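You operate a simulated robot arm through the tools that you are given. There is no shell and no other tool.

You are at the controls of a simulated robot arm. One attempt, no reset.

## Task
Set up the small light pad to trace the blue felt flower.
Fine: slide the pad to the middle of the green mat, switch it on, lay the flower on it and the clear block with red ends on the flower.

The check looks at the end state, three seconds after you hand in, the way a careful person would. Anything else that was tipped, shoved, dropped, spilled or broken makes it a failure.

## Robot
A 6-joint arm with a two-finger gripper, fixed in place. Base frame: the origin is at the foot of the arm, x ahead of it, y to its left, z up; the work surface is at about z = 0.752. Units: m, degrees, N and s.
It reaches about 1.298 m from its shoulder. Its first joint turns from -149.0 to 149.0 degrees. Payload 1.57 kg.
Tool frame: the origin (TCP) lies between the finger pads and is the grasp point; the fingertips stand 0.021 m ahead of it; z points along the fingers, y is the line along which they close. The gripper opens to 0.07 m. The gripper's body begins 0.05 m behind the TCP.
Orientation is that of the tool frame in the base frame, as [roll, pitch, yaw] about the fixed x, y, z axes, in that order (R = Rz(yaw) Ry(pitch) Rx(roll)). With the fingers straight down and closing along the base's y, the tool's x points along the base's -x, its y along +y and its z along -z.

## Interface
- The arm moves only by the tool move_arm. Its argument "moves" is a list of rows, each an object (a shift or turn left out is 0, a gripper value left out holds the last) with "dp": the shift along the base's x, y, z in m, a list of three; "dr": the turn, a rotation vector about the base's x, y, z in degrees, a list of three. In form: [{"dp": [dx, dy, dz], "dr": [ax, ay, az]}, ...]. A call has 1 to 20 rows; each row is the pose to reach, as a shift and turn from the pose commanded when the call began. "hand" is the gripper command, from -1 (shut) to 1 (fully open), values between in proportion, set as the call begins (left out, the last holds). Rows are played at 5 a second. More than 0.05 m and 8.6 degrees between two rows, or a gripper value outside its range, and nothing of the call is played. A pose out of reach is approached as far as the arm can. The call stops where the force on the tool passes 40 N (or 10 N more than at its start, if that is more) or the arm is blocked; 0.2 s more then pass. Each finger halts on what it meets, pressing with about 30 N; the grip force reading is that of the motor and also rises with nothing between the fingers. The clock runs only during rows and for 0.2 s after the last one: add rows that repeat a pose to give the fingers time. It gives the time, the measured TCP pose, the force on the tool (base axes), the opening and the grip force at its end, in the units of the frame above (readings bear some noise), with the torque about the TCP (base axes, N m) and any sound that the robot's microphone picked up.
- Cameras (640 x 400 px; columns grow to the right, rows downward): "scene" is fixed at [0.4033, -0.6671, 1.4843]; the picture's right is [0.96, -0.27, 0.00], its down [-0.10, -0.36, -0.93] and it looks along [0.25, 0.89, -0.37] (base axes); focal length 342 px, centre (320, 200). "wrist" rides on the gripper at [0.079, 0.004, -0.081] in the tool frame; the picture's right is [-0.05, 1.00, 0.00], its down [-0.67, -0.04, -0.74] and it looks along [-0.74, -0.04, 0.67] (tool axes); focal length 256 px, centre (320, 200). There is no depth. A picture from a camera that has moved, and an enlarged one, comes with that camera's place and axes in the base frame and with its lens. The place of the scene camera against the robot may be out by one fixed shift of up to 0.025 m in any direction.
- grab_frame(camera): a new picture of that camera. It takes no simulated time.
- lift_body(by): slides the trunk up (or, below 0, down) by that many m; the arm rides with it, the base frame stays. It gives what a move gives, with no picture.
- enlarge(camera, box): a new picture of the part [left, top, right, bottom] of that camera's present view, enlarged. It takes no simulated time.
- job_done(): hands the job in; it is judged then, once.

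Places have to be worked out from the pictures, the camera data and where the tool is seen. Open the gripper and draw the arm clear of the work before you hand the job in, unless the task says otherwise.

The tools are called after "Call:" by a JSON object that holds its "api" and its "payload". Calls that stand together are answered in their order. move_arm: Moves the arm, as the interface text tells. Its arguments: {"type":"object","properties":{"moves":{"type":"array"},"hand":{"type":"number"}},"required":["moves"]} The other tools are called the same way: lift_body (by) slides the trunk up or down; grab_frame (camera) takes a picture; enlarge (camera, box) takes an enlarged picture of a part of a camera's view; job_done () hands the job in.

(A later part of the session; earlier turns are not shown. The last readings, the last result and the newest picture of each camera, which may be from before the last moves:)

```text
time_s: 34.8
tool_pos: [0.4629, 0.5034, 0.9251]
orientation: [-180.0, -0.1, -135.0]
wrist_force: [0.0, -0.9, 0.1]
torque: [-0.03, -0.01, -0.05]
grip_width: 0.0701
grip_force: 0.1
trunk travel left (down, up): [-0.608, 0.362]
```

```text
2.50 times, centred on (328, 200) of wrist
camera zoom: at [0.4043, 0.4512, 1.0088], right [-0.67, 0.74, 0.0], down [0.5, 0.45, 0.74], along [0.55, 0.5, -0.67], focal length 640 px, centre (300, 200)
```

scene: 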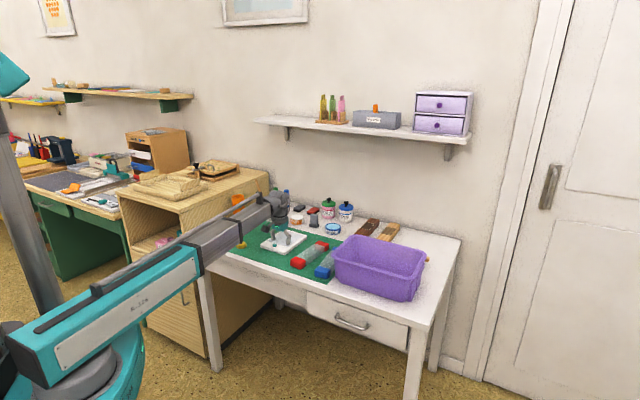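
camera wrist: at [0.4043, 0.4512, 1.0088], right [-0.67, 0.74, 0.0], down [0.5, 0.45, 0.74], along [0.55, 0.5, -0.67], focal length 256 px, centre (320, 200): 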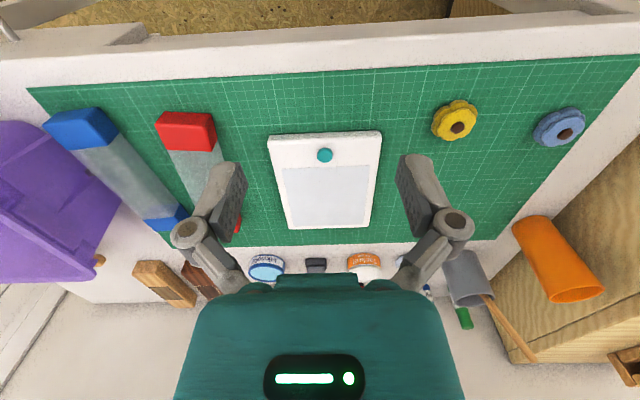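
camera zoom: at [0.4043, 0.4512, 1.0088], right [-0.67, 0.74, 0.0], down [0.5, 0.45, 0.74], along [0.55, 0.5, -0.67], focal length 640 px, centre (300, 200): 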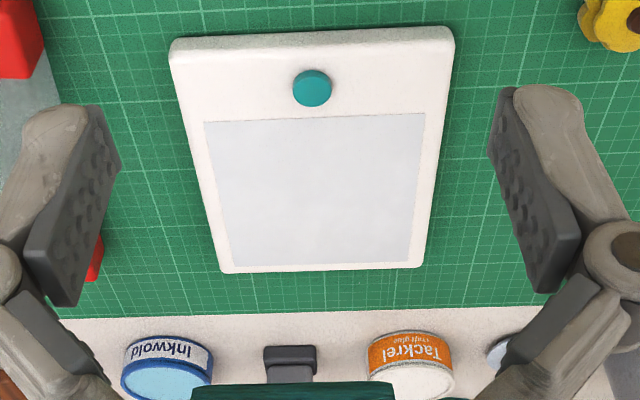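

The pad is now centred: about 65 mm of mat shows in front and 69 mm behind, and it sits within ~4 mm sideways. The teal button is near (0.538, 0.579). I'll close the gripper, move above the button and lower partway.

Call:
{"api": "move_arm", "payload": {"hand": -1, "moves": [{"dp": [0.02, 0.02, 0]}, {"dp": [0.04, 0.04, 0]}, {"dp": [0.06, 0.06, 0]}, {"dp": [0.0752, 0.0757, 0]}, {"dp": [0.0752, 0.0757, 0]}, {"dp": [0.0752, 0.0757, 0]}, {"dp": [0.0752, 0.0757, 0]}, {"dp": [0.0752, 0.0757, 0]}]}}

Call:
{"api": "lift_body", "payload": {"by": -0.11}}

Call:
{"api": "grab_frame", "payload": {"camera": "wrist"}}

Call:
{"api": "enlarge", "payload": {"camera": "scene", "box": [240, 200, 320, 250]}}

```text
time_s: 36.6
tool_pos: [0.5365, 0.5787, 0.9255]
orientation: [-179.9, 0.0, -134.9]
wrist_force: [-0.1, -0.5, -0.6]
torque: [0.0, 0.03, -0.02]
grip_width: 0.0002
grip_force: 28.8
trunk travel left (down, up): [-0.608, 0.362]
```

```text
time_s: 38.0
tool_pos: [0.5366, 0.5788, 0.8166]
orientation: [180.0, 0.0, -134.9]
wrist_force: [0.1, 0.3, 0.5]
torque: [-0.02, 0.0, -0.04]
grip_width: 0.0
grip_force: 28.4
trunk travel left (down, up): [-0.498, 0.472]
```

```text
taken
camera wrist: at [0.4786, 0.5262, 0.8988], right [-0.67, 0.74, 0.0], down [0.5, 0.45, 0.74], along [0.55, 0.5, -0.67], focal length 256 px, centre (320, 200)
```

wrist: 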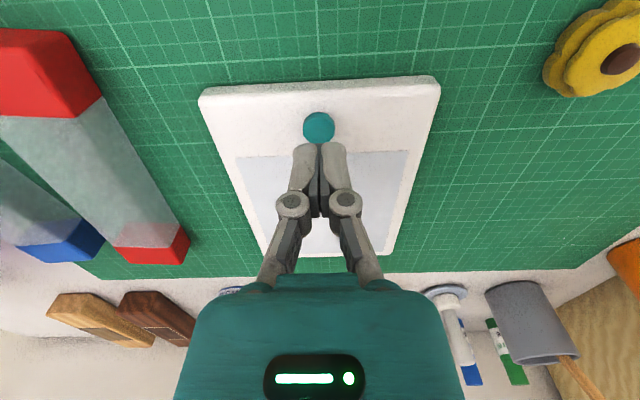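

```text
8.00 times, centred on (280, 225) of scene
camera zoom: at [0.4033, -0.6671, 1.4843], right [0.96, -0.27, 0.0], down [-0.1, -0.36, -0.93], along [0.25, 0.89, -0.37], focal length 2739 px, centre (640, 0)
```

zoom: 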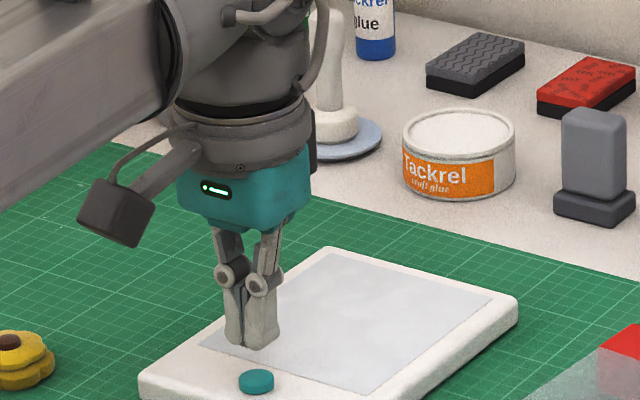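

The button lies right below the closed fingertips (s 0.028, d 0.790 versus tool 0.030, 0.789). I'll lower to just above it, then step down.

Call:
{"api": "lift_body", "payload": {"by": -0.019}}

Call:
{"api": "lift_body", "payload": {"by": -0.002}}

Call:
{"api": "enlarge", "payload": {"camera": "scene", "box": [240, 200, 320, 250]}}

```text
time_s: 38.6
tool_pos: [0.5367, 0.5787, 0.7981]
orientation: [180.0, 0.0, -135.0]
wrist_force: [-0.2, 0.8, 0.0]
torque: [0.01, 0.0, 0.01]
grip_width: 0.0
grip_force: 28.7
trunk travel left (down, up): [-0.479, 0.491]
```

```text
time_s: 39.2
tool_pos: [0.5376, 0.5799, 0.7936]
orientation: [180.0, 0.0, -135.0]
wrist_force: [-0.7, 0.2, -0.6]
torque: [-0.01, -0.01, 0.01]
grip_width: 0.006
grip_force: 28.6
trunk travel left (down, up): [-0.477, 0.493]
```

```text
8.00 times, centred on (280, 225) of scene
camera zoom: at [0.4033, -0.6671, 1.4843], right [0.96, -0.27, 0.0], down [-0.1, -0.36, -0.93], along [0.25, 0.89, -0.37], focal length 2739 px, centre (640, 0)
```

zoom: 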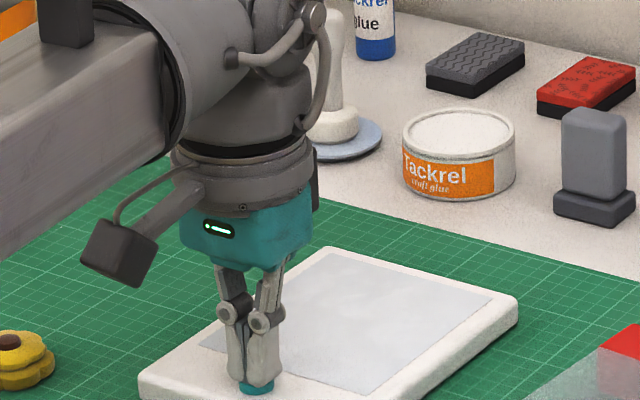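

The grip width crept open to 6 mm, a sign the fingertips are now touching the button. I'll press on in 1 mm steps, watching for a click or the panel lighting.

Call:
{"api": "lift_body", "payload": {"by": -0.001}}

Call:
{"api": "enlarge", "payload": {"camera": "scene", "box": [240, 200, 320, 250]}}

```text
time_s: 39.7
tool_pos: [0.5383, 0.579, 0.794]
orientation: [-180.0, 0.0, -134.9]
wrist_force: [0.5, -0.1, 1.0]
torque: [-0.02, 0.04, 0.0]
grip_width: 0.0062
grip_force: 29.0
trunk travel left (down, up): [-0.476, 0.494]
```

```text
8.00 times, centred on (280, 225) of scene
camera zoom: at [0.4033, -0.6671, 1.4843], right [0.96, -0.27, 0.0], down [-0.1, -0.36, -0.93], along [0.25, 0.89, -0.37], focal length 2739 px, centre (640, 0)
```

zoom: 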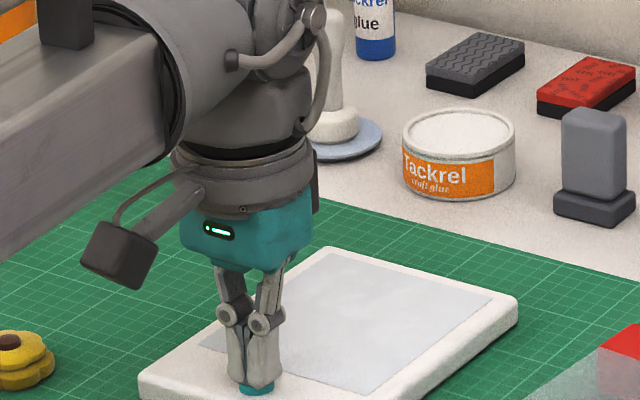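

Call:
{"api": "enlarge", "payload": {"camera": "wrist", "box": [240, 60, 400, 160]}}

Call:
{"api": "lift_body", "payload": {"by": -0.001}}

Call:
{"api": "enlarge", "payload": {"camera": "wrist", "box": [160, 60, 480, 260]}}

```text
4.00 times, centred on (320, 110) of wrist
camera zoom: at [0.4786, 0.5262, 0.8768], right [-0.67, 0.74, 0.0], down [0.5, 0.45, 0.74], along [0.55, 0.5, -0.67], focal length 1024 px, centre (320, 560)
```

zoom: 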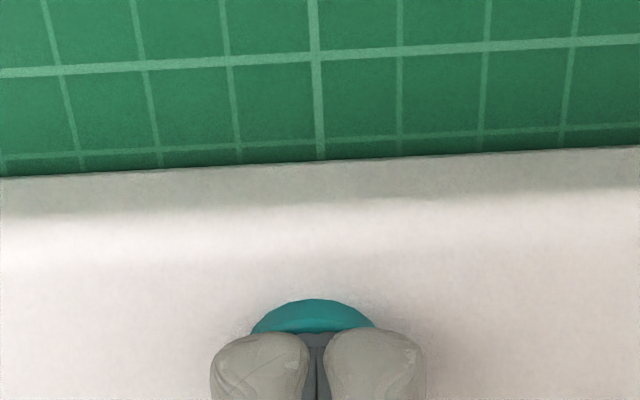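

```text
time_s: 40.2
tool_pos: [0.536, 0.578, 0.7918]
orientation: [-180.0, 0.1, -134.9]
wrist_force: [0.9, -0.3, 1.4]
torque: [0.02, -0.02, 0.01]
grip_width: 0.006
grip_force: 28.7
trunk travel left (down, up): [-0.475, 0.495]
heard: click
```

```text
2.00 times, centred on (320, 160) of wrist
camera zoom: at [0.4786, 0.5262, 0.8758], right [-0.67, 0.74, 0.0], down [0.5, 0.45, 0.74], along [0.55, 0.5, -0.67], focal length 512 px, centre (320, 280)
```

zoom: 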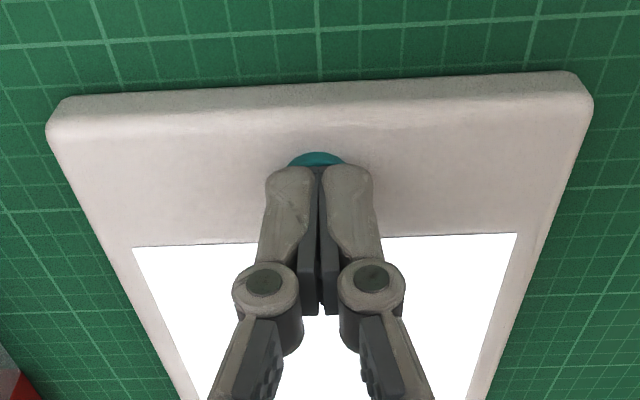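

A click sounded and the panel is now bright white, so the pad is on. I'll rise straight up, then open and look at the flower.

Call:
{"api": "lift_body", "payload": {"by": 0.133}}

Call:
{"api": "move_arm", "payload": {"hand": 1, "moves": [{"dp": [0, 0, 0]}, {"dp": [0, 0, 0]}, {"dp": [0, 0, 0]}, {"dp": [0, 0, 0]}, {"dp": [0, 0, 0]}]}}

Call:
{"api": "grab_frame", "payload": {"camera": "wrist"}}

Call:
{"api": "enlarge", "payload": {"camera": "scene", "box": [190, 190, 350, 290]}}

```text
time_s: 41.8
tool_pos: [0.5376, 0.579, 0.9272]
orientation: [-180.0, 0.1, -135.1]
wrist_force: [-0.8, 0.7, -0.8]
torque: [-0.02, -0.02, 0.0]
grip_width: 0.0
grip_force: 28.8
trunk travel left (down, up): [-0.608, 0.362]
```

```text
time_s: 43.0
tool_pos: [0.5378, 0.579, 0.9258]
orientation: [179.9, -0.1, -135.0]
wrist_force: [0.4, 0.7, 0.2]
torque: [-0.03, -0.04, 0.0]
grip_width: 0.07
grip_force: 0.1
trunk travel left (down, up): [-0.608, 0.362]
```

```text
taken
camera wrist: at [0.4787, 0.5263, 1.0088], right [-0.67, 0.74, 0.0], down [0.5, 0.45, 0.74], along [0.55, 0.5, -0.67], focal length 256 px, centre (320, 200)
```

wrist: 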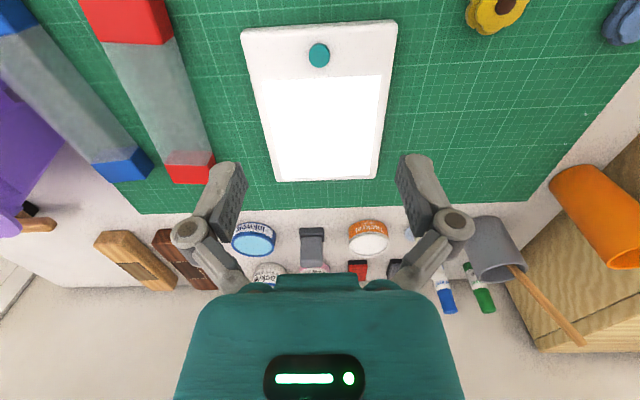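

```text
4.00 times, centred on (270, 240) of scene
camera zoom: at [0.4033, -0.6671, 1.4843], right [0.96, -0.27, 0.0], down [-0.1, -0.36, -0.93], along [0.25, 0.89, -0.37], focal length 1370 px, centre (520, 40)
```

zoom: 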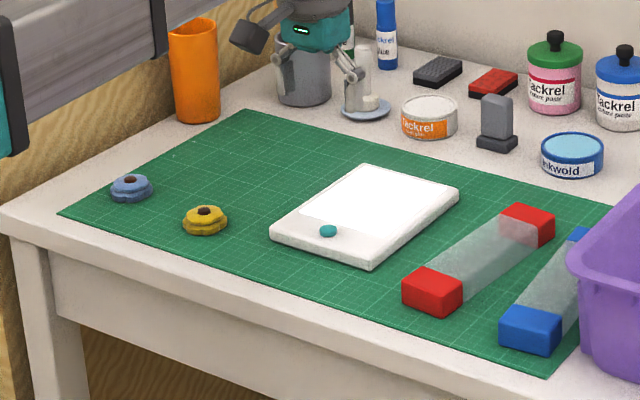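

The pad is lit and in place. Next the blue flower, which I put at about (0.342, 0.753), roughly 50–55 mm across and 15 mm high. I'll move above it with the hand open and check alignment.

Call:
{"api": "move_arm", "payload": {"moves": [{"dp": [-0.028, 0.025, 0]}, {"dp": [-0.056, 0.05, 0]}, {"dp": [-0.084, 0.075, 0]}, {"dp": [-0.112, 0.1, 0]}, {"dp": [-0.14, 0.125, 0]}, {"dp": [-0.168, 0.15, 0]}, {"dp": [-0.196, 0.174, 0]}, {"dp": [-0.196, 0.174, 0]}]}}

Call:
{"api": "grab_frame", "payload": {"camera": "wrist"}}

Call:
{"api": "enlarge", "payload": {"camera": "wrist", "box": [224, 0, 416, 120]}}

Call:
{"api": "grab_frame", "payload": {"camera": "scene"}}

```text
time_s: 44.8
tool_pos: [0.3403, 0.7545, 0.9263]
orientation: [-179.9, 0.0, -135.0]
wrist_force: [-0.1, 0.7, -0.2]
torque: [-0.03, 0.0, 0.0]
grip_width: 0.0701
grip_force: 0.1
trunk travel left (down, up): [-0.608, 0.362]
```

```text
taken
camera wrist: at [0.2808, 0.7008, 1.0087], right [-0.67, 0.74, 0.0], down [0.5, 0.45, 0.74], along [0.55, 0.5, -0.67], focal length 256 px, centre (320, 200)
```

wrist: 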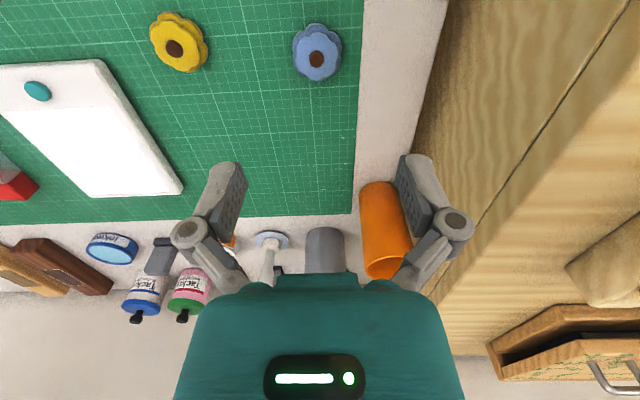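

```text
3.33 times, centred on (320, 60) of wrist
camera zoom: at [0.2808, 0.7008, 1.0087], right [-0.67, 0.74, 0.0], down [0.5, 0.45, 0.74], along [0.55, 0.5, -0.67], focal length 853 px, centre (320, 667)
```

zoom: 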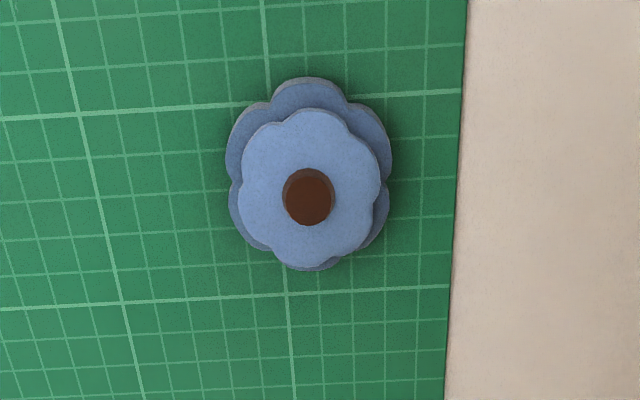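

```text
taken
```

scene: 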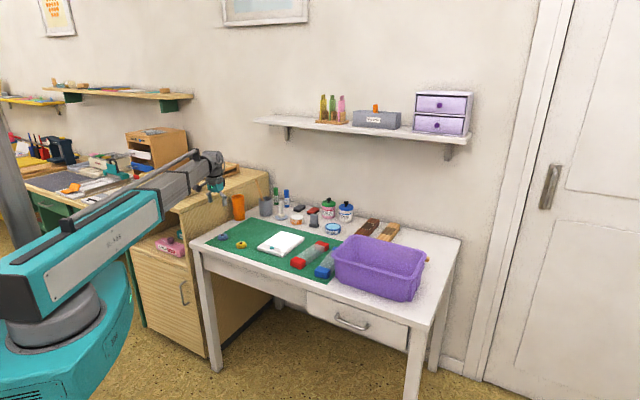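

The flower lies almost exactly under the tool, about 46 mm across, with 2–3 mm of sideways correction to make. The cabinet edge (s ≈ 0.41) and orange cup are clear of the hand. I'll correct and go down most of the way.

Call:
{"api": "move_arm", "payload": {"moves": [{"dp": [0.002, -0.002, 0]}, {"dp": [0.002, -0.002, 0]}]}}

Call:
{"api": "lift_body", "payload": {"by": -0.11}}

Call:
{"api": "grab_frame", "payload": {"camera": "wrist"}}

Call:
{"api": "enlarge", "payload": {"camera": "scene", "box": [180, 180, 276, 240]}}

```text
time_s: 45.4
tool_pos: [0.3422, 0.7522, 0.9272]
orientation: [-180.0, -0.1, -135.1]
wrist_force: [-0.8, 0.3, 0.0]
torque: [0.0, 0.0, -0.01]
grip_width: 0.07
grip_force: 0.1
trunk travel left (down, up): [-0.608, 0.362]
```

```text
time_s: 46.8
tool_pos: [0.3416, 0.7504, 0.8162]
orientation: [-179.9, 0.1, -135.0]
wrist_force: [-0.1, 0.0, -0.6]
torque: [-0.05, 0.0, -0.03]
grip_width: 0.0703
grip_force: 0.0
trunk travel left (down, up): [-0.498, 0.472]
```

```text
taken
camera wrist: at [0.2835, 0.6986, 0.8988], right [-0.67, 0.74, 0.0], down [0.5, 0.45, 0.74], along [0.55, 0.5, -0.67], focal length 256 px, centre (320, 200)
```

wrist: 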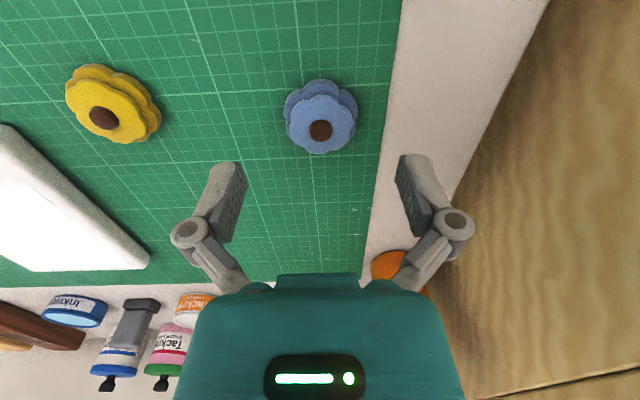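

```text
6.67 times, centred on (228, 210) of scene
camera zoom: at [0.4033, -0.6671, 1.4843], right [0.96, -0.27, 0.0], down [-0.1, -0.36, -0.93], along [0.25, 0.89, -0.37], focal length 2283 px, centre (933, 133)
```

zoom: 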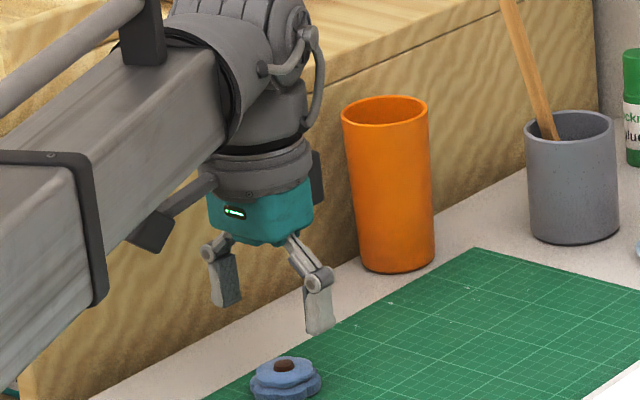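

Flower is centred between the fingers, with clear space to the cabinet and cup. I'll lower the remaining ~45 mm in two steps.

Call:
{"api": "lift_body", "payload": {"by": -0.033}}

Call:
{"api": "lift_body", "payload": {"by": -0.012}}

Call:
{"api": "grab_frame", "payload": {"camera": "wrist"}}

Call:
{"api": "enlarge", "payload": {"camera": "scene", "box": [195, 205, 259, 245]}}

```text
time_s: 47.6
tool_pos: [0.3418, 0.7513, 0.784]
orientation: [-180.0, 0.0, -135.0]
wrist_force: [-0.4, 0.1, 1.5]
torque: [0.0, 0.02, 0.01]
grip_width: 0.0702
grip_force: 0.0
trunk travel left (down, up): [-0.465, 0.505]
```

```text
time_s: 48.2
tool_pos: [0.3425, 0.7511, 0.7722]
orientation: [179.9, 0.0, -135.0]
wrist_force: [0.8, -0.5, 0.3]
torque: [-0.02, 0.0, 0.01]
grip_width: 0.07
grip_force: 0.1
trunk travel left (down, up): [-0.453, 0.517]
```

```text
taken
camera wrist: at [0.2834, 0.6985, 0.8537], right [-0.67, 0.74, 0.0], down [0.5, 0.45, 0.74], along [0.55, 0.5, -0.67], focal length 256 px, centre (320, 200)
```

wrist: 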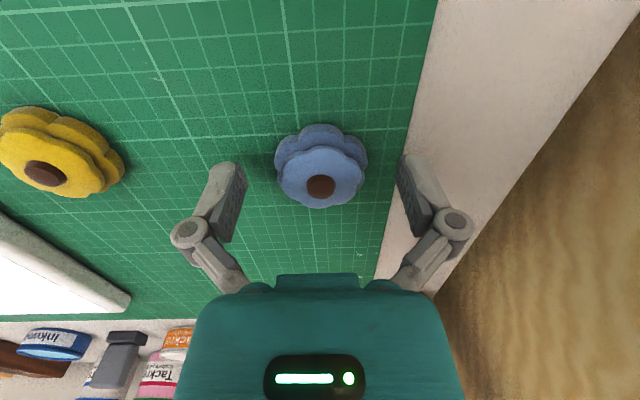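

```text
10.00 times, centred on (227, 225) of scene
camera zoom: at [0.4033, -0.6671, 1.4843], right [0.96, -0.27, 0.0], down [-0.1, -0.36, -0.93], along [0.25, 0.89, -0.37], focal length 3424 px, centre (1250, -50)
```

zoom: 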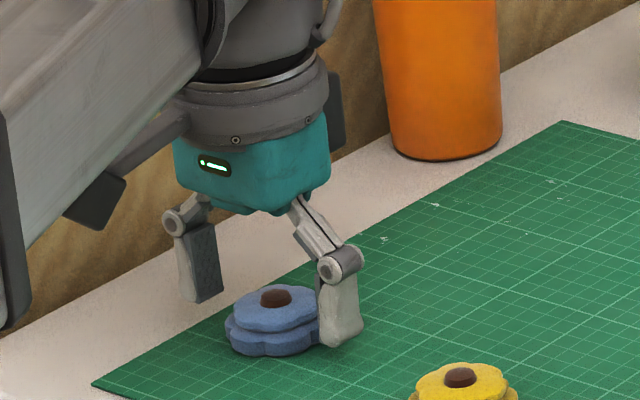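

The fingers straddle the flower at the right height. I'll close gently to about 38 mm commanded width and watch the grip.

Call:
{"api": "move_arm", "payload": {"hand": 0.1, "moves": [{"dp": [0, 0, 0]}, {"dp": [0, 0, 0]}, {"dp": [0, 0, 0]}, {"dp": [0, 0, 0]}, {"dp": [0, 0, 0]}]}}

Call:
{"api": "grab_frame", "payload": {"camera": "wrist"}}

Call:
{"api": "enlarge", "payload": {"camera": "scene", "box": [195, 205, 259, 245]}}

```text
time_s: 49.4
tool_pos: [0.342, 0.7513, 0.7711]
orientation: [-180.0, -0.1, -135.0]
wrist_force: [0.7, 1.1, 8.0]
torque: [0.04, -0.03, 0.0]
grip_width: 0.0417
grip_force: 30.4
trunk travel left (down, up): [-0.453, 0.517]
```

```text
taken
camera wrist: at [0.2832, 0.6981, 0.8543], right [-0.67, 0.74, 0.0], down [0.5, 0.45, 0.75], along [0.55, 0.5, -0.67], focal length 256 px, centre (320, 200)
```

wrist: 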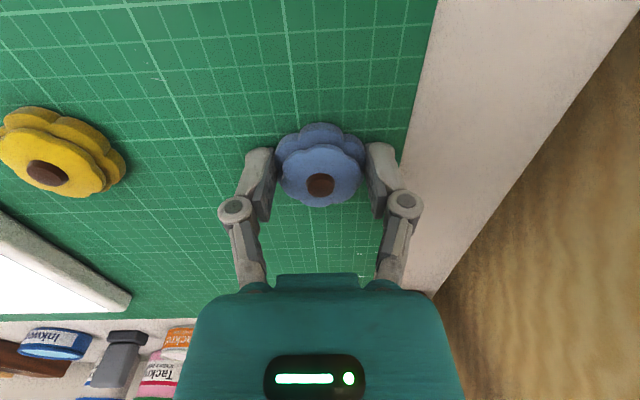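

```text
10.00 times, centred on (227, 225) of scene
camera zoom: at [0.4033, -0.6671, 1.4843], right [0.96, -0.27, 0.0], down [-0.1, -0.36, -0.93], along [0.25, 0.89, -0.37], focal length 3424 px, centre (1250, -50)
```

zoom: 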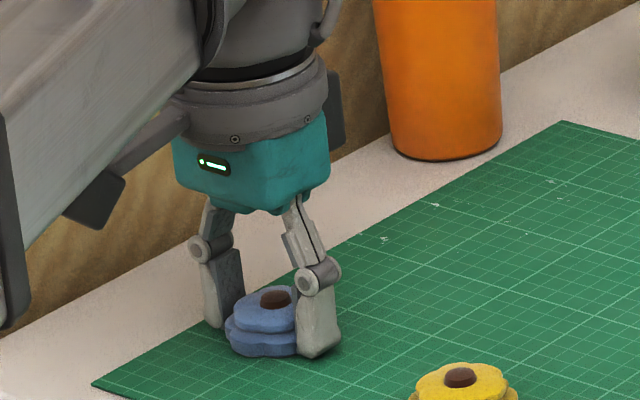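

Gripped at 41.7 mm width with 30 N. I'll lift and check that the flower came along.

Call:
{"api": "lift_body", "payload": {"by": 0.1}}

Call:
{"api": "grab_frame", "payload": {"camera": "wrist"}}

Call:
{"api": "enlarge", "payload": {"camera": "scene", "box": [180, 170, 276, 230]}}

```text
time_s: 50.7
tool_pos: [0.342, 0.7519, 0.8712]
orientation: [-179.9, 0.0, -135.1]
wrist_force: [0.5, 0.4, -0.7]
torque: [0.01, 0.02, 0.01]
grip_width: 0.0432
grip_force: 29.6
trunk travel left (down, up): [-0.553, 0.417]
```

```text
taken
camera wrist: at [0.2835, 0.6987, 0.9537], right [-0.67, 0.74, 0.0], down [0.5, 0.45, 0.74], along [0.55, 0.5, -0.67], focal length 256 px, centre (320, 200)
```

wrist: 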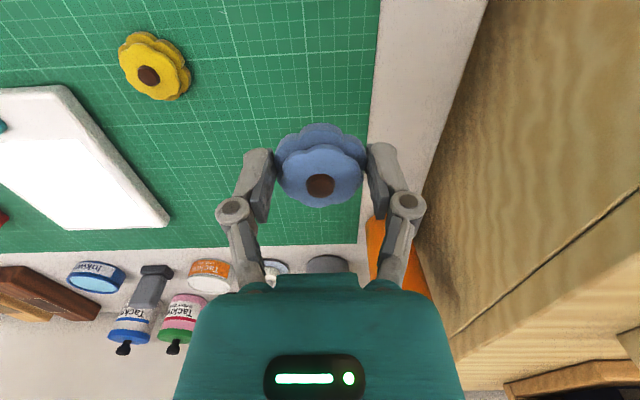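

```text
6.67 times, centred on (228, 200) of scene
camera zoom: at [0.4033, -0.6671, 1.4843], right [0.96, -0.27, 0.0], down [-0.1, -0.36, -0.93], along [0.25, 0.89, -0.37], focal length 2283 px, centre (933, 200)
```

zoom: 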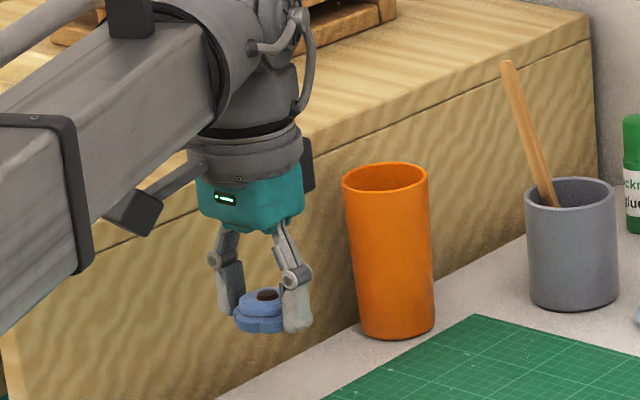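

The flower is held level. I'll carry it to the centre of the lit window (x 0.5965, y 0.637) at this height.

Call:
{"api": "move_arm", "payload": {"moves": [{"dp": [0.0318, -0.0143, 0]}, {"dp": [0.0636, -0.0287, 0]}, {"dp": [0.0954, -0.043, 0]}, {"dp": [0.1272, -0.0573, 0]}, {"dp": [0.159, -0.0717, 0]}, {"dp": [0.1908, -0.086, 0]}, {"dp": [0.2226, -0.1004, 0]}, {"dp": [0.2545, -0.1147, 0]}, {"dp": [0.2545, -0.1147, 0]}]}}

Call:
{"api": "lift_body", "payload": {"by": -0.065}}

Call:
{"api": "grab_frame", "payload": {"camera": "wrist"}}

Call:
{"api": "enlarge", "payload": {"camera": "scene", "box": [245, 195, 325, 245]}}

```text
time_s: 52.7
tool_pos: [0.5967, 0.6378, 0.8731]
orientation: [180.0, 0.1, -135.0]
wrist_force: [0.2, -0.9, 0.2]
torque: [0.01, 0.03, 0.0]
grip_width: 0.0435
grip_force: 30.2
trunk travel left (down, up): [-0.553, 0.417]
```

```text
time_s: 53.8
tool_pos: [0.5957, 0.6371, 0.8065]
orientation: [-180.0, -0.1, -135.0]
wrist_force: [-0.7, 0.7, 0.0]
torque: [-0.02, -0.01, -0.03]
grip_width: 0.0437
grip_force: 30.1
trunk travel left (down, up): [-0.488, 0.482]
```

```text
taken
camera wrist: at [0.538, 0.5842, 0.8888], right [-0.67, 0.74, 0.0], down [0.5, 0.45, 0.74], along [0.55, 0.5, -0.67], focal length 256 px, centre (320, 200)
```

wrist: 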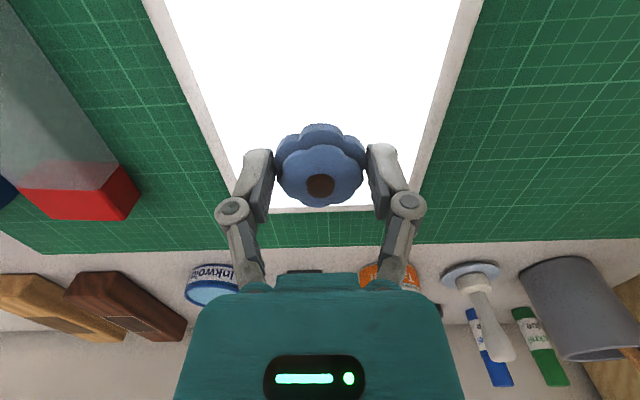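

```text
8.00 times, centred on (285, 220) of scene
camera zoom: at [0.4033, -0.6671, 1.4843], right [0.96, -0.27, 0.0], down [-0.1, -0.36, -0.93], along [0.25, 0.89, -0.37], focal length 2739 px, centre (600, 40)
```

zoom: 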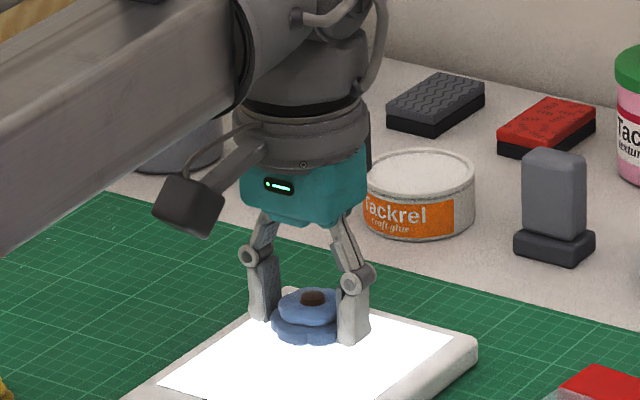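

Flower hovers over the window's centre. I'll lower 20 mm, then feel for the surface.

Call:
{"api": "lift_body", "payload": {"by": -0.019}}

Call:
{"api": "lift_body", "payload": {"by": -0.0015}}

Call:
{"api": "enlarge", "payload": {"camera": "scene", "box": [260, 210, 308, 240]}}

```text
time_s: 54.4
tool_pos: [0.5959, 0.6362, 0.7892]
orientation: [180.0, 0.1, -135.0]
wrist_force: [3.3, 3.9, 22.8]
torque: [0.08, -0.15, 0.01]
grip_width: 0.0441
grip_force: 29.9
trunk travel left (down, up): [-0.469, 0.501]
```

```text
time_s: 54.9
tool_pos: [0.596, 0.6345, 0.7889]
orientation: [179.9, 0.1, -135.0]
wrist_force: [4.4, 4.7, 32.2]
torque: [0.1, -0.21, -0.03]
grip_width: 0.0441
grip_force: 30.3
trunk travel left (down, up): [-0.467, 0.503]
```

```text
13.33 times, centred on (284, 225) of scene
camera zoom: at [0.4033, -0.6671, 1.4843], right [0.96, -0.27, 0.0], down [-0.1, -0.36, -0.93], along [0.25, 0.89, -0.37], focal length 4565 px, centre (800, -133)
```

zoom: 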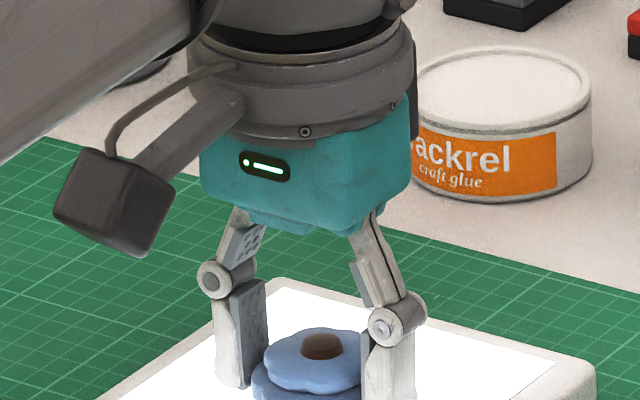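

I'm pressing 32 N, more than needed. I'll relieve it by rising 3 mm before letting go.

Call:
{"api": "lift_body", "payload": {"by": 0.003}}

```text
time_s: 55.5
tool_pos: [0.5973, 0.6367, 0.7886]
orientation: [-180.0, 0.0, -135.0]
wrist_force: [-1.5, -1.1, 2.2]
torque: [-0.03, -0.03, 0.04]
grip_width: 0.0439
grip_force: 30.6
trunk travel left (down, up): [-0.47, 0.5]
```

The load is down to about 2 N with the flower resting on the pad. I'll open the fingers and rise straight up.

Call:
{"api": "move_arm", "payload": {"hand": 1, "moves": [{"dp": [0, 0, 0]}, {"dp": [0, 0, 0]}, {"dp": [0, 0, 0]}, {"dp": [0, 0, 0]}, {"dp": [0, 0, 0]}]}}

Call:
{"api": "lift_body", "payload": {"by": 0.138}}

Call:
{"api": "grab_frame", "payload": {"camera": "wrist"}}

Call:
{"api": "enlarge", "payload": {"camera": "scene", "box": [245, 205, 341, 265]}}

```text
time_s: 56.6
tool_pos: [0.5971, 0.6368, 0.7888]
orientation: [-180.0, 0.0, -135.0]
wrist_force: [0.1, 0.5, -0.3]
torque: [-0.01, 0.01, 0.01]
grip_width: 0.0701
grip_force: 0.1
trunk travel left (down, up): [-0.47, 0.5]
```

```text
time_s: 58.3
tool_pos: [0.5966, 0.6376, 0.9279]
orientation: [179.9, 0.0, -134.9]
wrist_force: [-0.1, -0.1, 0.4]
torque: [0.02, 0.0, -0.03]
grip_width: 0.0701
grip_force: 0.1
trunk travel left (down, up): [-0.608, 0.362]
```

```text
taken
camera wrist: at [0.5381, 0.5843, 1.0091], right [-0.67, 0.74, 0.0], down [0.5, 0.45, 0.74], along [0.55, 0.5, -0.67], focal length 256 px, centre (320, 200)
```

wrist: 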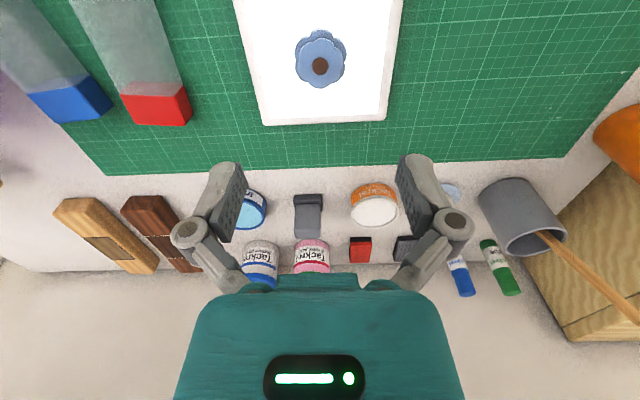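

```text
6.67 times, centred on (293, 235) of scene
camera zoom: at [0.4033, -0.6671, 1.4843], right [0.96, -0.27, 0.0], down [-0.1, -0.36, -0.93], along [0.25, 0.89, -0.37], focal length 2283 px, centre (500, -33)
```

zoom: 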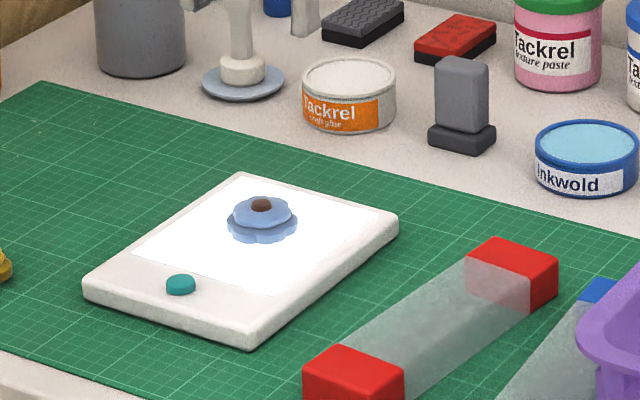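

The flower lies flat on the lit window near its centre. Next I'll move the hand so the red-ended block can be measured from above.

Call:
{"api": "move_arm", "payload": {"moves": [{"dp": [-0.0065, -0.044, 0]}, {"dp": [-0.013, -0.088, 0]}, {"dp": [-0.0195, -0.132, 0]}, {"dp": [-0.026, -0.176, 0]}, {"dp": [-0.0325, -0.22, 0]}, {"dp": [-0.038, -0.263, 0]}, {"dp": [-0.038, -0.263, 0]}]}}

Call:
{"api": "grab_frame", "payload": {"camera": "wrist"}}

Call:
{"api": "enlarge", "payload": {"camera": "wrist", "box": [192, 80, 448, 240]}}

Call:
{"api": "grab_frame", "payload": {"camera": "scene"}}

```text
time_s: 59.9
tool_pos: [0.5604, 0.373, 0.9264]
orientation: [-180.0, -0.1, -134.9]
wrist_force: [-0.2, -0.2, -0.6]
torque: [-0.04, 0.02, 0.01]
grip_width: 0.0701
grip_force: 0.0
trunk travel left (down, up): [-0.608, 0.362]
```

```text
taken
camera wrist: at [0.5013, 0.3204, 1.0094], right [-0.67, 0.74, 0.0], down [0.5, 0.45, 0.74], along [0.55, 0.5, -0.67], focal length 256 px, centre (320, 200)
```

wrist: 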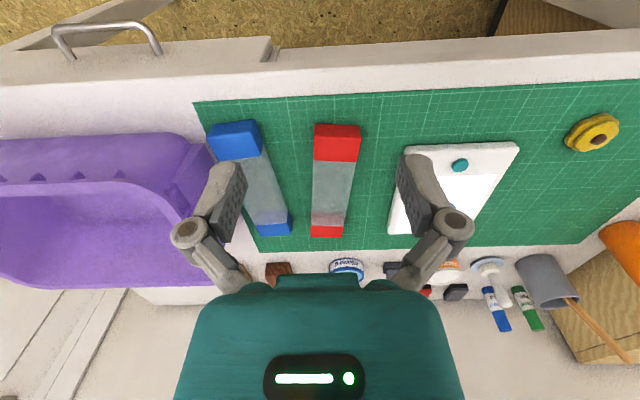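

```text
2.50 times, centred on (320, 160) of wrist
camera zoom: at [0.5013, 0.3204, 1.0094], right [-0.67, 0.74, 0.0], down [0.5, 0.45, 0.74], along [0.55, 0.5, -0.67], focal length 640 px, centre (320, 300)
```

zoom: 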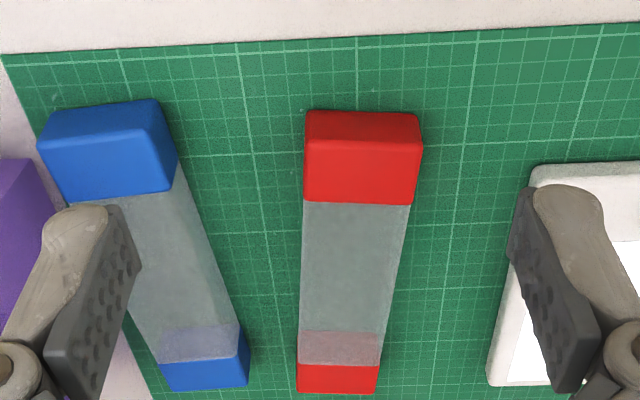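

```text
taken
```

scene: 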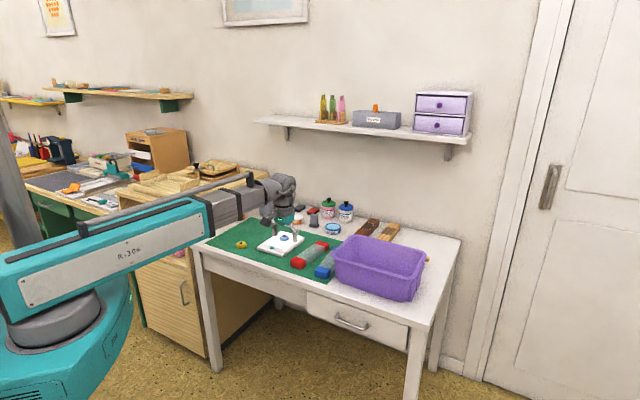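

The red block measures about 0.186 × 0.05 × 0.026 m, centred near (0.676, 0.497), with its long axis at about 39.7° yaw. I'll move above its centre, turn the hand −5.3° to match, and set the opening to ~64 mm to stay clear of the blue-ended block.

Call:
{"api": "move_arm", "payload": {"hand": 0.83, "moves": [{"dp": [0.03, 0.031, 0], "dr": [0, 0, -1.5]}, {"dp": [0.06, 0.063, 0], "dr": [0, 0, -3]}, {"dp": [0.09, 0.094, 0], "dr": [0, 0, -4.5]}, {"dp": [0.1157, 0.1237, 0], "dr": [0, 0, -5.3]}, {"dp": [0.1157, 0.1237, 0], "dr": [0, 0, -5.3]}]}}

Call:
{"api": "grab_frame", "payload": {"camera": "wrist"}}

Call:
{"api": "grab_frame", "payload": {"camera": "scene"}}

```text
time_s: 61.1
tool_pos: [0.6759, 0.4973, 0.9258]
orientation: [-179.9, 0.0, -140.3]
wrist_force: [-0.3, 0.5, 0.2]
torque: [-0.01, 0.01, 0.01]
grip_width: 0.0641
grip_force: 0.0
trunk travel left (down, up): [-0.608, 0.362]
```

```text
taken
camera wrist: at [0.6138, 0.4505, 1.0091], right [-0.6, 0.8, 0.0], down [0.54, 0.4, 0.74], along [0.6, 0.44, -0.67], focal length 256 px, centre (320, 200)
```

wrist: 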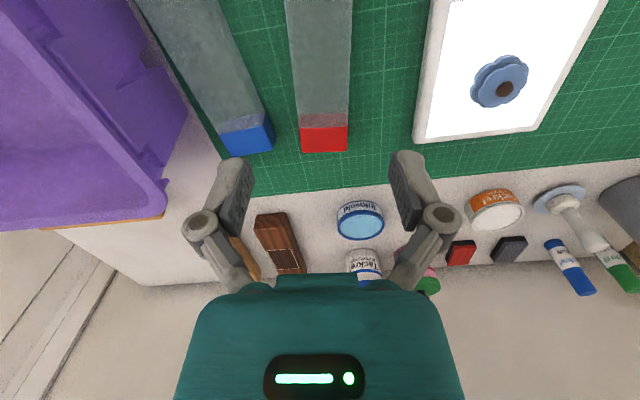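

```text
taken
```

scene: 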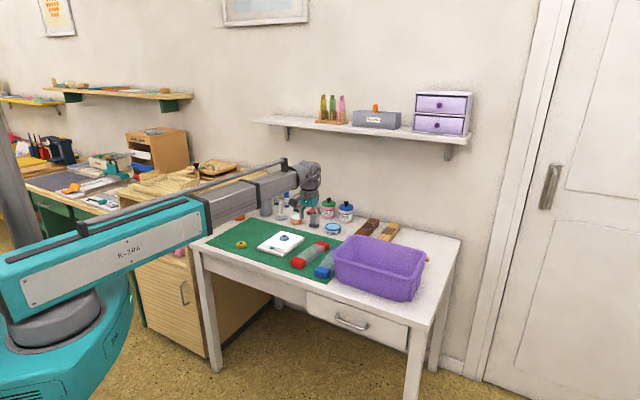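

Alignment is right: the block runs straight through the tool axis and its far end is 94 mm ahead, matching half its length. I'll lower most of the way and check the clearances.

Call:
{"api": "lift_body", "payload": {"by": -0.115}}

Call:
{"api": "grab_frame", "payload": {"camera": "wrist"}}

Call:
{"api": "enlarge", "payload": {"camera": "scene", "box": [265, 205, 361, 265]}}

```text
time_s: 62.6
tool_pos: [0.6767, 0.4977, 0.8114]
orientation: [-180.0, 0.0, -140.4]
wrist_force: [0.0, -0.2, -0.1]
torque: [0.01, 0.01, -0.03]
grip_width: 0.0641
grip_force: 0.1
trunk travel left (down, up): [-0.493, 0.477]
```

```text
taken
camera wrist: at [0.6137, 0.4501, 0.8943], right [-0.6, 0.8, 0.0], down [0.54, 0.4, 0.74], along [0.6, 0.44, -0.67], focal length 256 px, centre (320, 200)
```

wrist: 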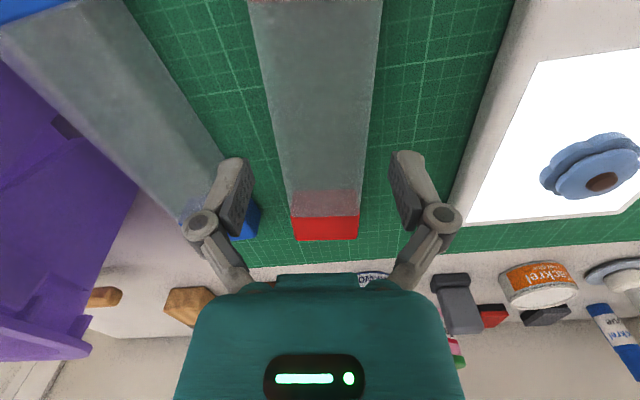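

```text
6.67 times, centred on (313, 235) of scene
camera zoom: at [0.4033, -0.6671, 1.4843], right [0.96, -0.27, 0.0], down [-0.1, -0.36, -0.93], along [0.25, 0.89, -0.37], focal length 2283 px, centre (367, -33)
```

zoom: 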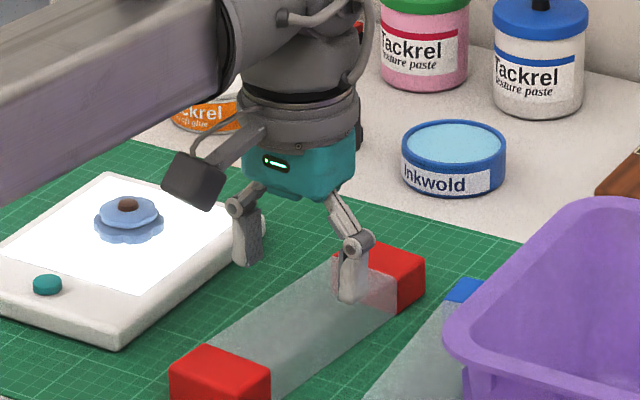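

Clearances on both sides look fine (about 15 mm to the blue-ended block, 35 mm to the pad). I'll lower the last 36 mm.

Call:
{"api": "lift_body", "payload": {"by": -0.029}}

Call:
{"api": "lift_body", "payload": {"by": -0.007}}

Call:
{"api": "grab_frame", "payload": {"camera": "wrist"}}

Call:
{"api": "enlarge", "payload": {"camera": "scene", "box": [265, 205, 361, 265]}}

```text
time_s: 63.3
tool_pos: [0.6776, 0.4979, 0.7831]
orientation: [180.0, 0.0, -140.3]
wrist_force: [-0.4, 0.2, 0.8]
torque: [0.03, -0.01, -0.02]
grip_width: 0.064
grip_force: 0.1
trunk travel left (down, up): [-0.464, 0.506]
```

```text
time_s: 63.9
tool_pos: [0.6765, 0.4975, 0.7756]
orientation: [179.9, 0.0, -140.3]
wrist_force: [0.0, 0.4, 0.8]
torque: [0.01, -0.01, 0.0]
grip_width: 0.064
grip_force: 0.0
trunk travel left (down, up): [-0.457, 0.513]
```

```text
taken
camera wrist: at [0.6137, 0.45, 0.8582], right [-0.6, 0.8, 0.0], down [0.54, 0.4, 0.74], along [0.6, 0.44, -0.67], focal length 256 px, centre (320, 200)
```

wrist: 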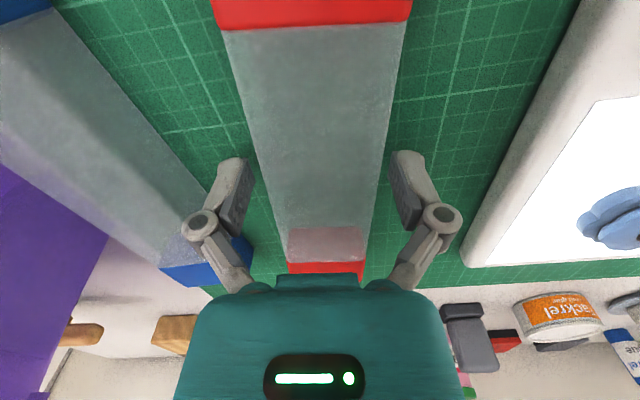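

```text
6.67 times, centred on (313, 235) of scene
camera zoom: at [0.4033, -0.6671, 1.4843], right [0.96, -0.27, 0.0], down [-0.1, -0.36, -0.93], along [0.25, 0.89, -0.37], focal length 2283 px, centre (367, -33)
```

zoom: 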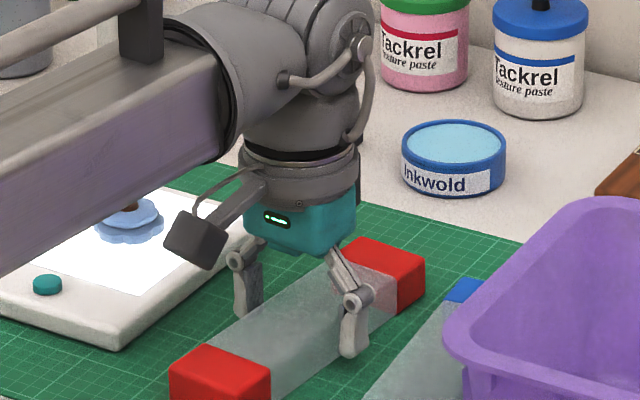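

Fingers straddle the block's clear middle; its centre is about 2 mm ahead of the tool axis. I'll shift 2 mm and close.

Call:
{"api": "move_arm", "payload": {"moves": [{"dp": [0.0015, 0.0013, 0]}, {"dp": [0.0015, 0.0013, 0]}]}}

Call:
{"api": "move_arm", "payload": {"hand": 0.0, "moves": [{"dp": [0, 0, 0]}, {"dp": [0, 0, 0]}, {"dp": [0, 0, 0]}, {"dp": [0, 0, 0]}, {"dp": [0, 0, 0]}]}}

Call:
{"api": "grab_frame", "payload": {"camera": "wrist"}}

```text
time_s: 64.5
tool_pos: [0.678, 0.4977, 0.7763]
orientation: [-180.0, -0.1, -140.3]
wrist_force: [-0.2, -0.7, -0.1]
torque: [-0.01, 0.02, -0.03]
grip_width: 0.064
grip_force: 0.0
trunk travel left (down, up): [-0.457, 0.513]
```

```text
time_s: 65.7
tool_pos: [0.6781, 0.4987, 0.7759]
orientation: [-180.0, 0.0, -140.2]
wrist_force: [-0.6, 1.1, 2.6]
torque: [-0.01, 0.16, -0.12]
grip_width: 0.05
grip_force: 29.5
trunk travel left (down, up): [-0.457, 0.513]
```

```text
taken
camera wrist: at [0.6151, 0.4508, 0.8584], right [-0.6, 0.8, 0.0], down [0.54, 0.4, 0.74], along [0.6, 0.44, -0.67], focal length 256 px, centre (320, 200)
```

wrist: 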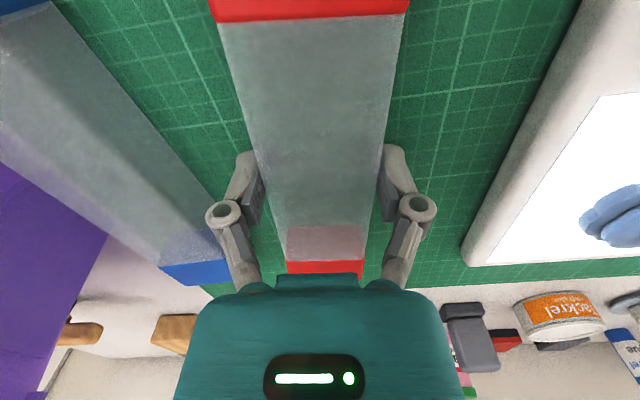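

Gripped at 50 mm width with 30 N. I'll lift 0.11 m and check the block stays level.

Call:
{"api": "lift_body", "payload": {"by": 0.03}}

Call:
{"api": "lift_body", "payload": {"by": 0.1}}

Call:
{"api": "grab_frame", "payload": {"camera": "wrist"}}

Call:
{"api": "enlarge", "payload": {"camera": "scene", "box": [245, 165, 373, 245]}}

```text
time_s: 66.4
tool_pos: [0.6788, 0.4983, 0.8063]
orientation: [-180.0, 0.0, -140.4]
wrist_force: [0.2, 1.2, -2.4]
torque: [0.02, -0.02, 0.01]
grip_width: 0.0499
grip_force: 30.6
trunk travel left (down, up): [-0.487, 0.483]
```

```text
time_s: 67.7
tool_pos: [0.6791, 0.4976, 0.9056]
orientation: [-179.9, -0.1, -140.2]
wrist_force: [-0.1, 0.2, -3.5]
torque: [-0.03, -0.03, -0.01]
grip_width: 0.0498
grip_force: 29.9
trunk travel left (down, up): [-0.587, 0.383]
```

```text
taken
camera wrist: at [0.6155, 0.451, 0.988], right [-0.6, 0.8, 0.0], down [0.54, 0.4, 0.74], along [0.6, 0.44, -0.67], focal length 256 px, centre (320, 200)
```

wrist: 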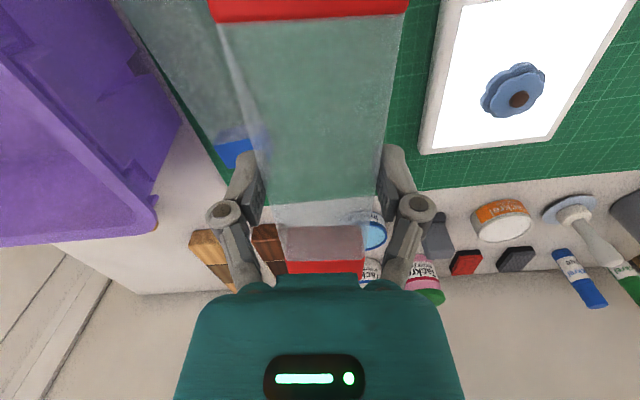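

```text
5.00 times, centred on (309, 205) of scene
camera zoom: at [0.4033, -0.6671, 1.4843], right [0.96, -0.27, 0.0], down [-0.1, -0.36, -0.93], along [0.25, 0.89, -0.37], focal length 1712 px, centre (375, 175)
```

zoom: 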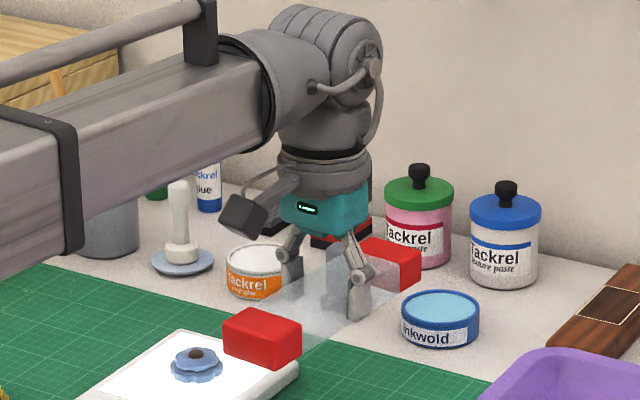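

The block hangs level, about 3 N, with almost no torque, so it is held at its centre. I'll carry it above the flower, then turn it −84.7° there so it lies across the pad and stays away from the button.

Call:
{"api": "move_arm", "payload": {"moves": [{"dp": [-0.0165, 0.028, 0]}, {"dp": [-0.033, 0.056, 0]}, {"dp": [-0.0495, 0.0845, 0]}, {"dp": [-0.066, 0.113, 0]}, {"dp": [-0.0822, 0.141, 0]}, {"dp": [-0.0822, 0.141, 0]}, {"dp": [-0.0822, 0.141, 0], "dr": [0, 0, -7.7]}, {"dp": [-0.0822, 0.141, 0], "dr": [0, 0, -15.4]}, {"dp": [-0.0822, 0.141, 0], "dr": [0, 0, -23.1]}, {"dp": [-0.0822, 0.141, 0], "dr": [0, 0, -30.8]}, {"dp": [-0.0822, 0.141, 0], "dr": [0, 0, -30.8]}]}}

Call:
{"api": "grab_frame", "payload": {"camera": "wrist"}}

Call:
{"api": "grab_frame", "payload": {"camera": "scene"}}

```text
time_s: 70.1
tool_pos: [0.5953, 0.6387, 0.9054]
orientation: [-180.0, 0.0, -171.2]
wrist_force: [0.2, -0.5, -2.7]
torque: [0.02, -0.01, 0.0]
grip_width: 0.0496
grip_force: 30.1
trunk travel left (down, up): [-0.587, 0.383]
```

```text
taken
camera wrist: at [0.5179, 0.6317, 0.988], right [-0.1, 0.99, 0.0], down [0.66, 0.07, 0.74], along [0.74, 0.07, -0.67], focal length 256 px, centre (320, 200)
```

wrist: 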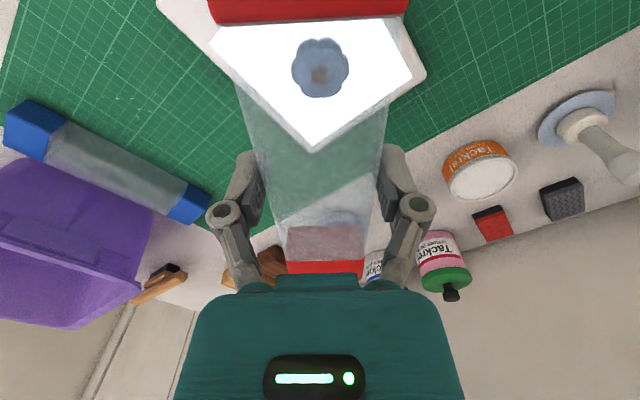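

```text
taken
```

scene: 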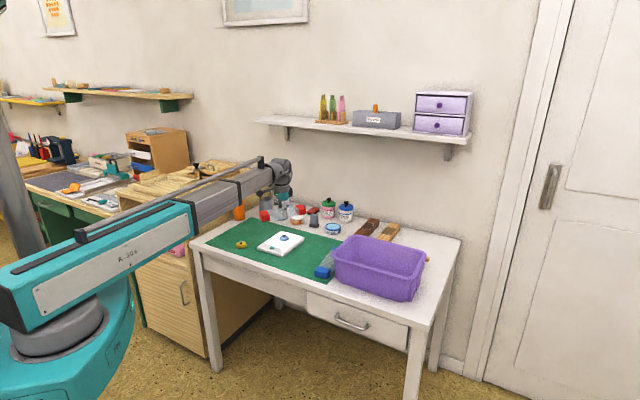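

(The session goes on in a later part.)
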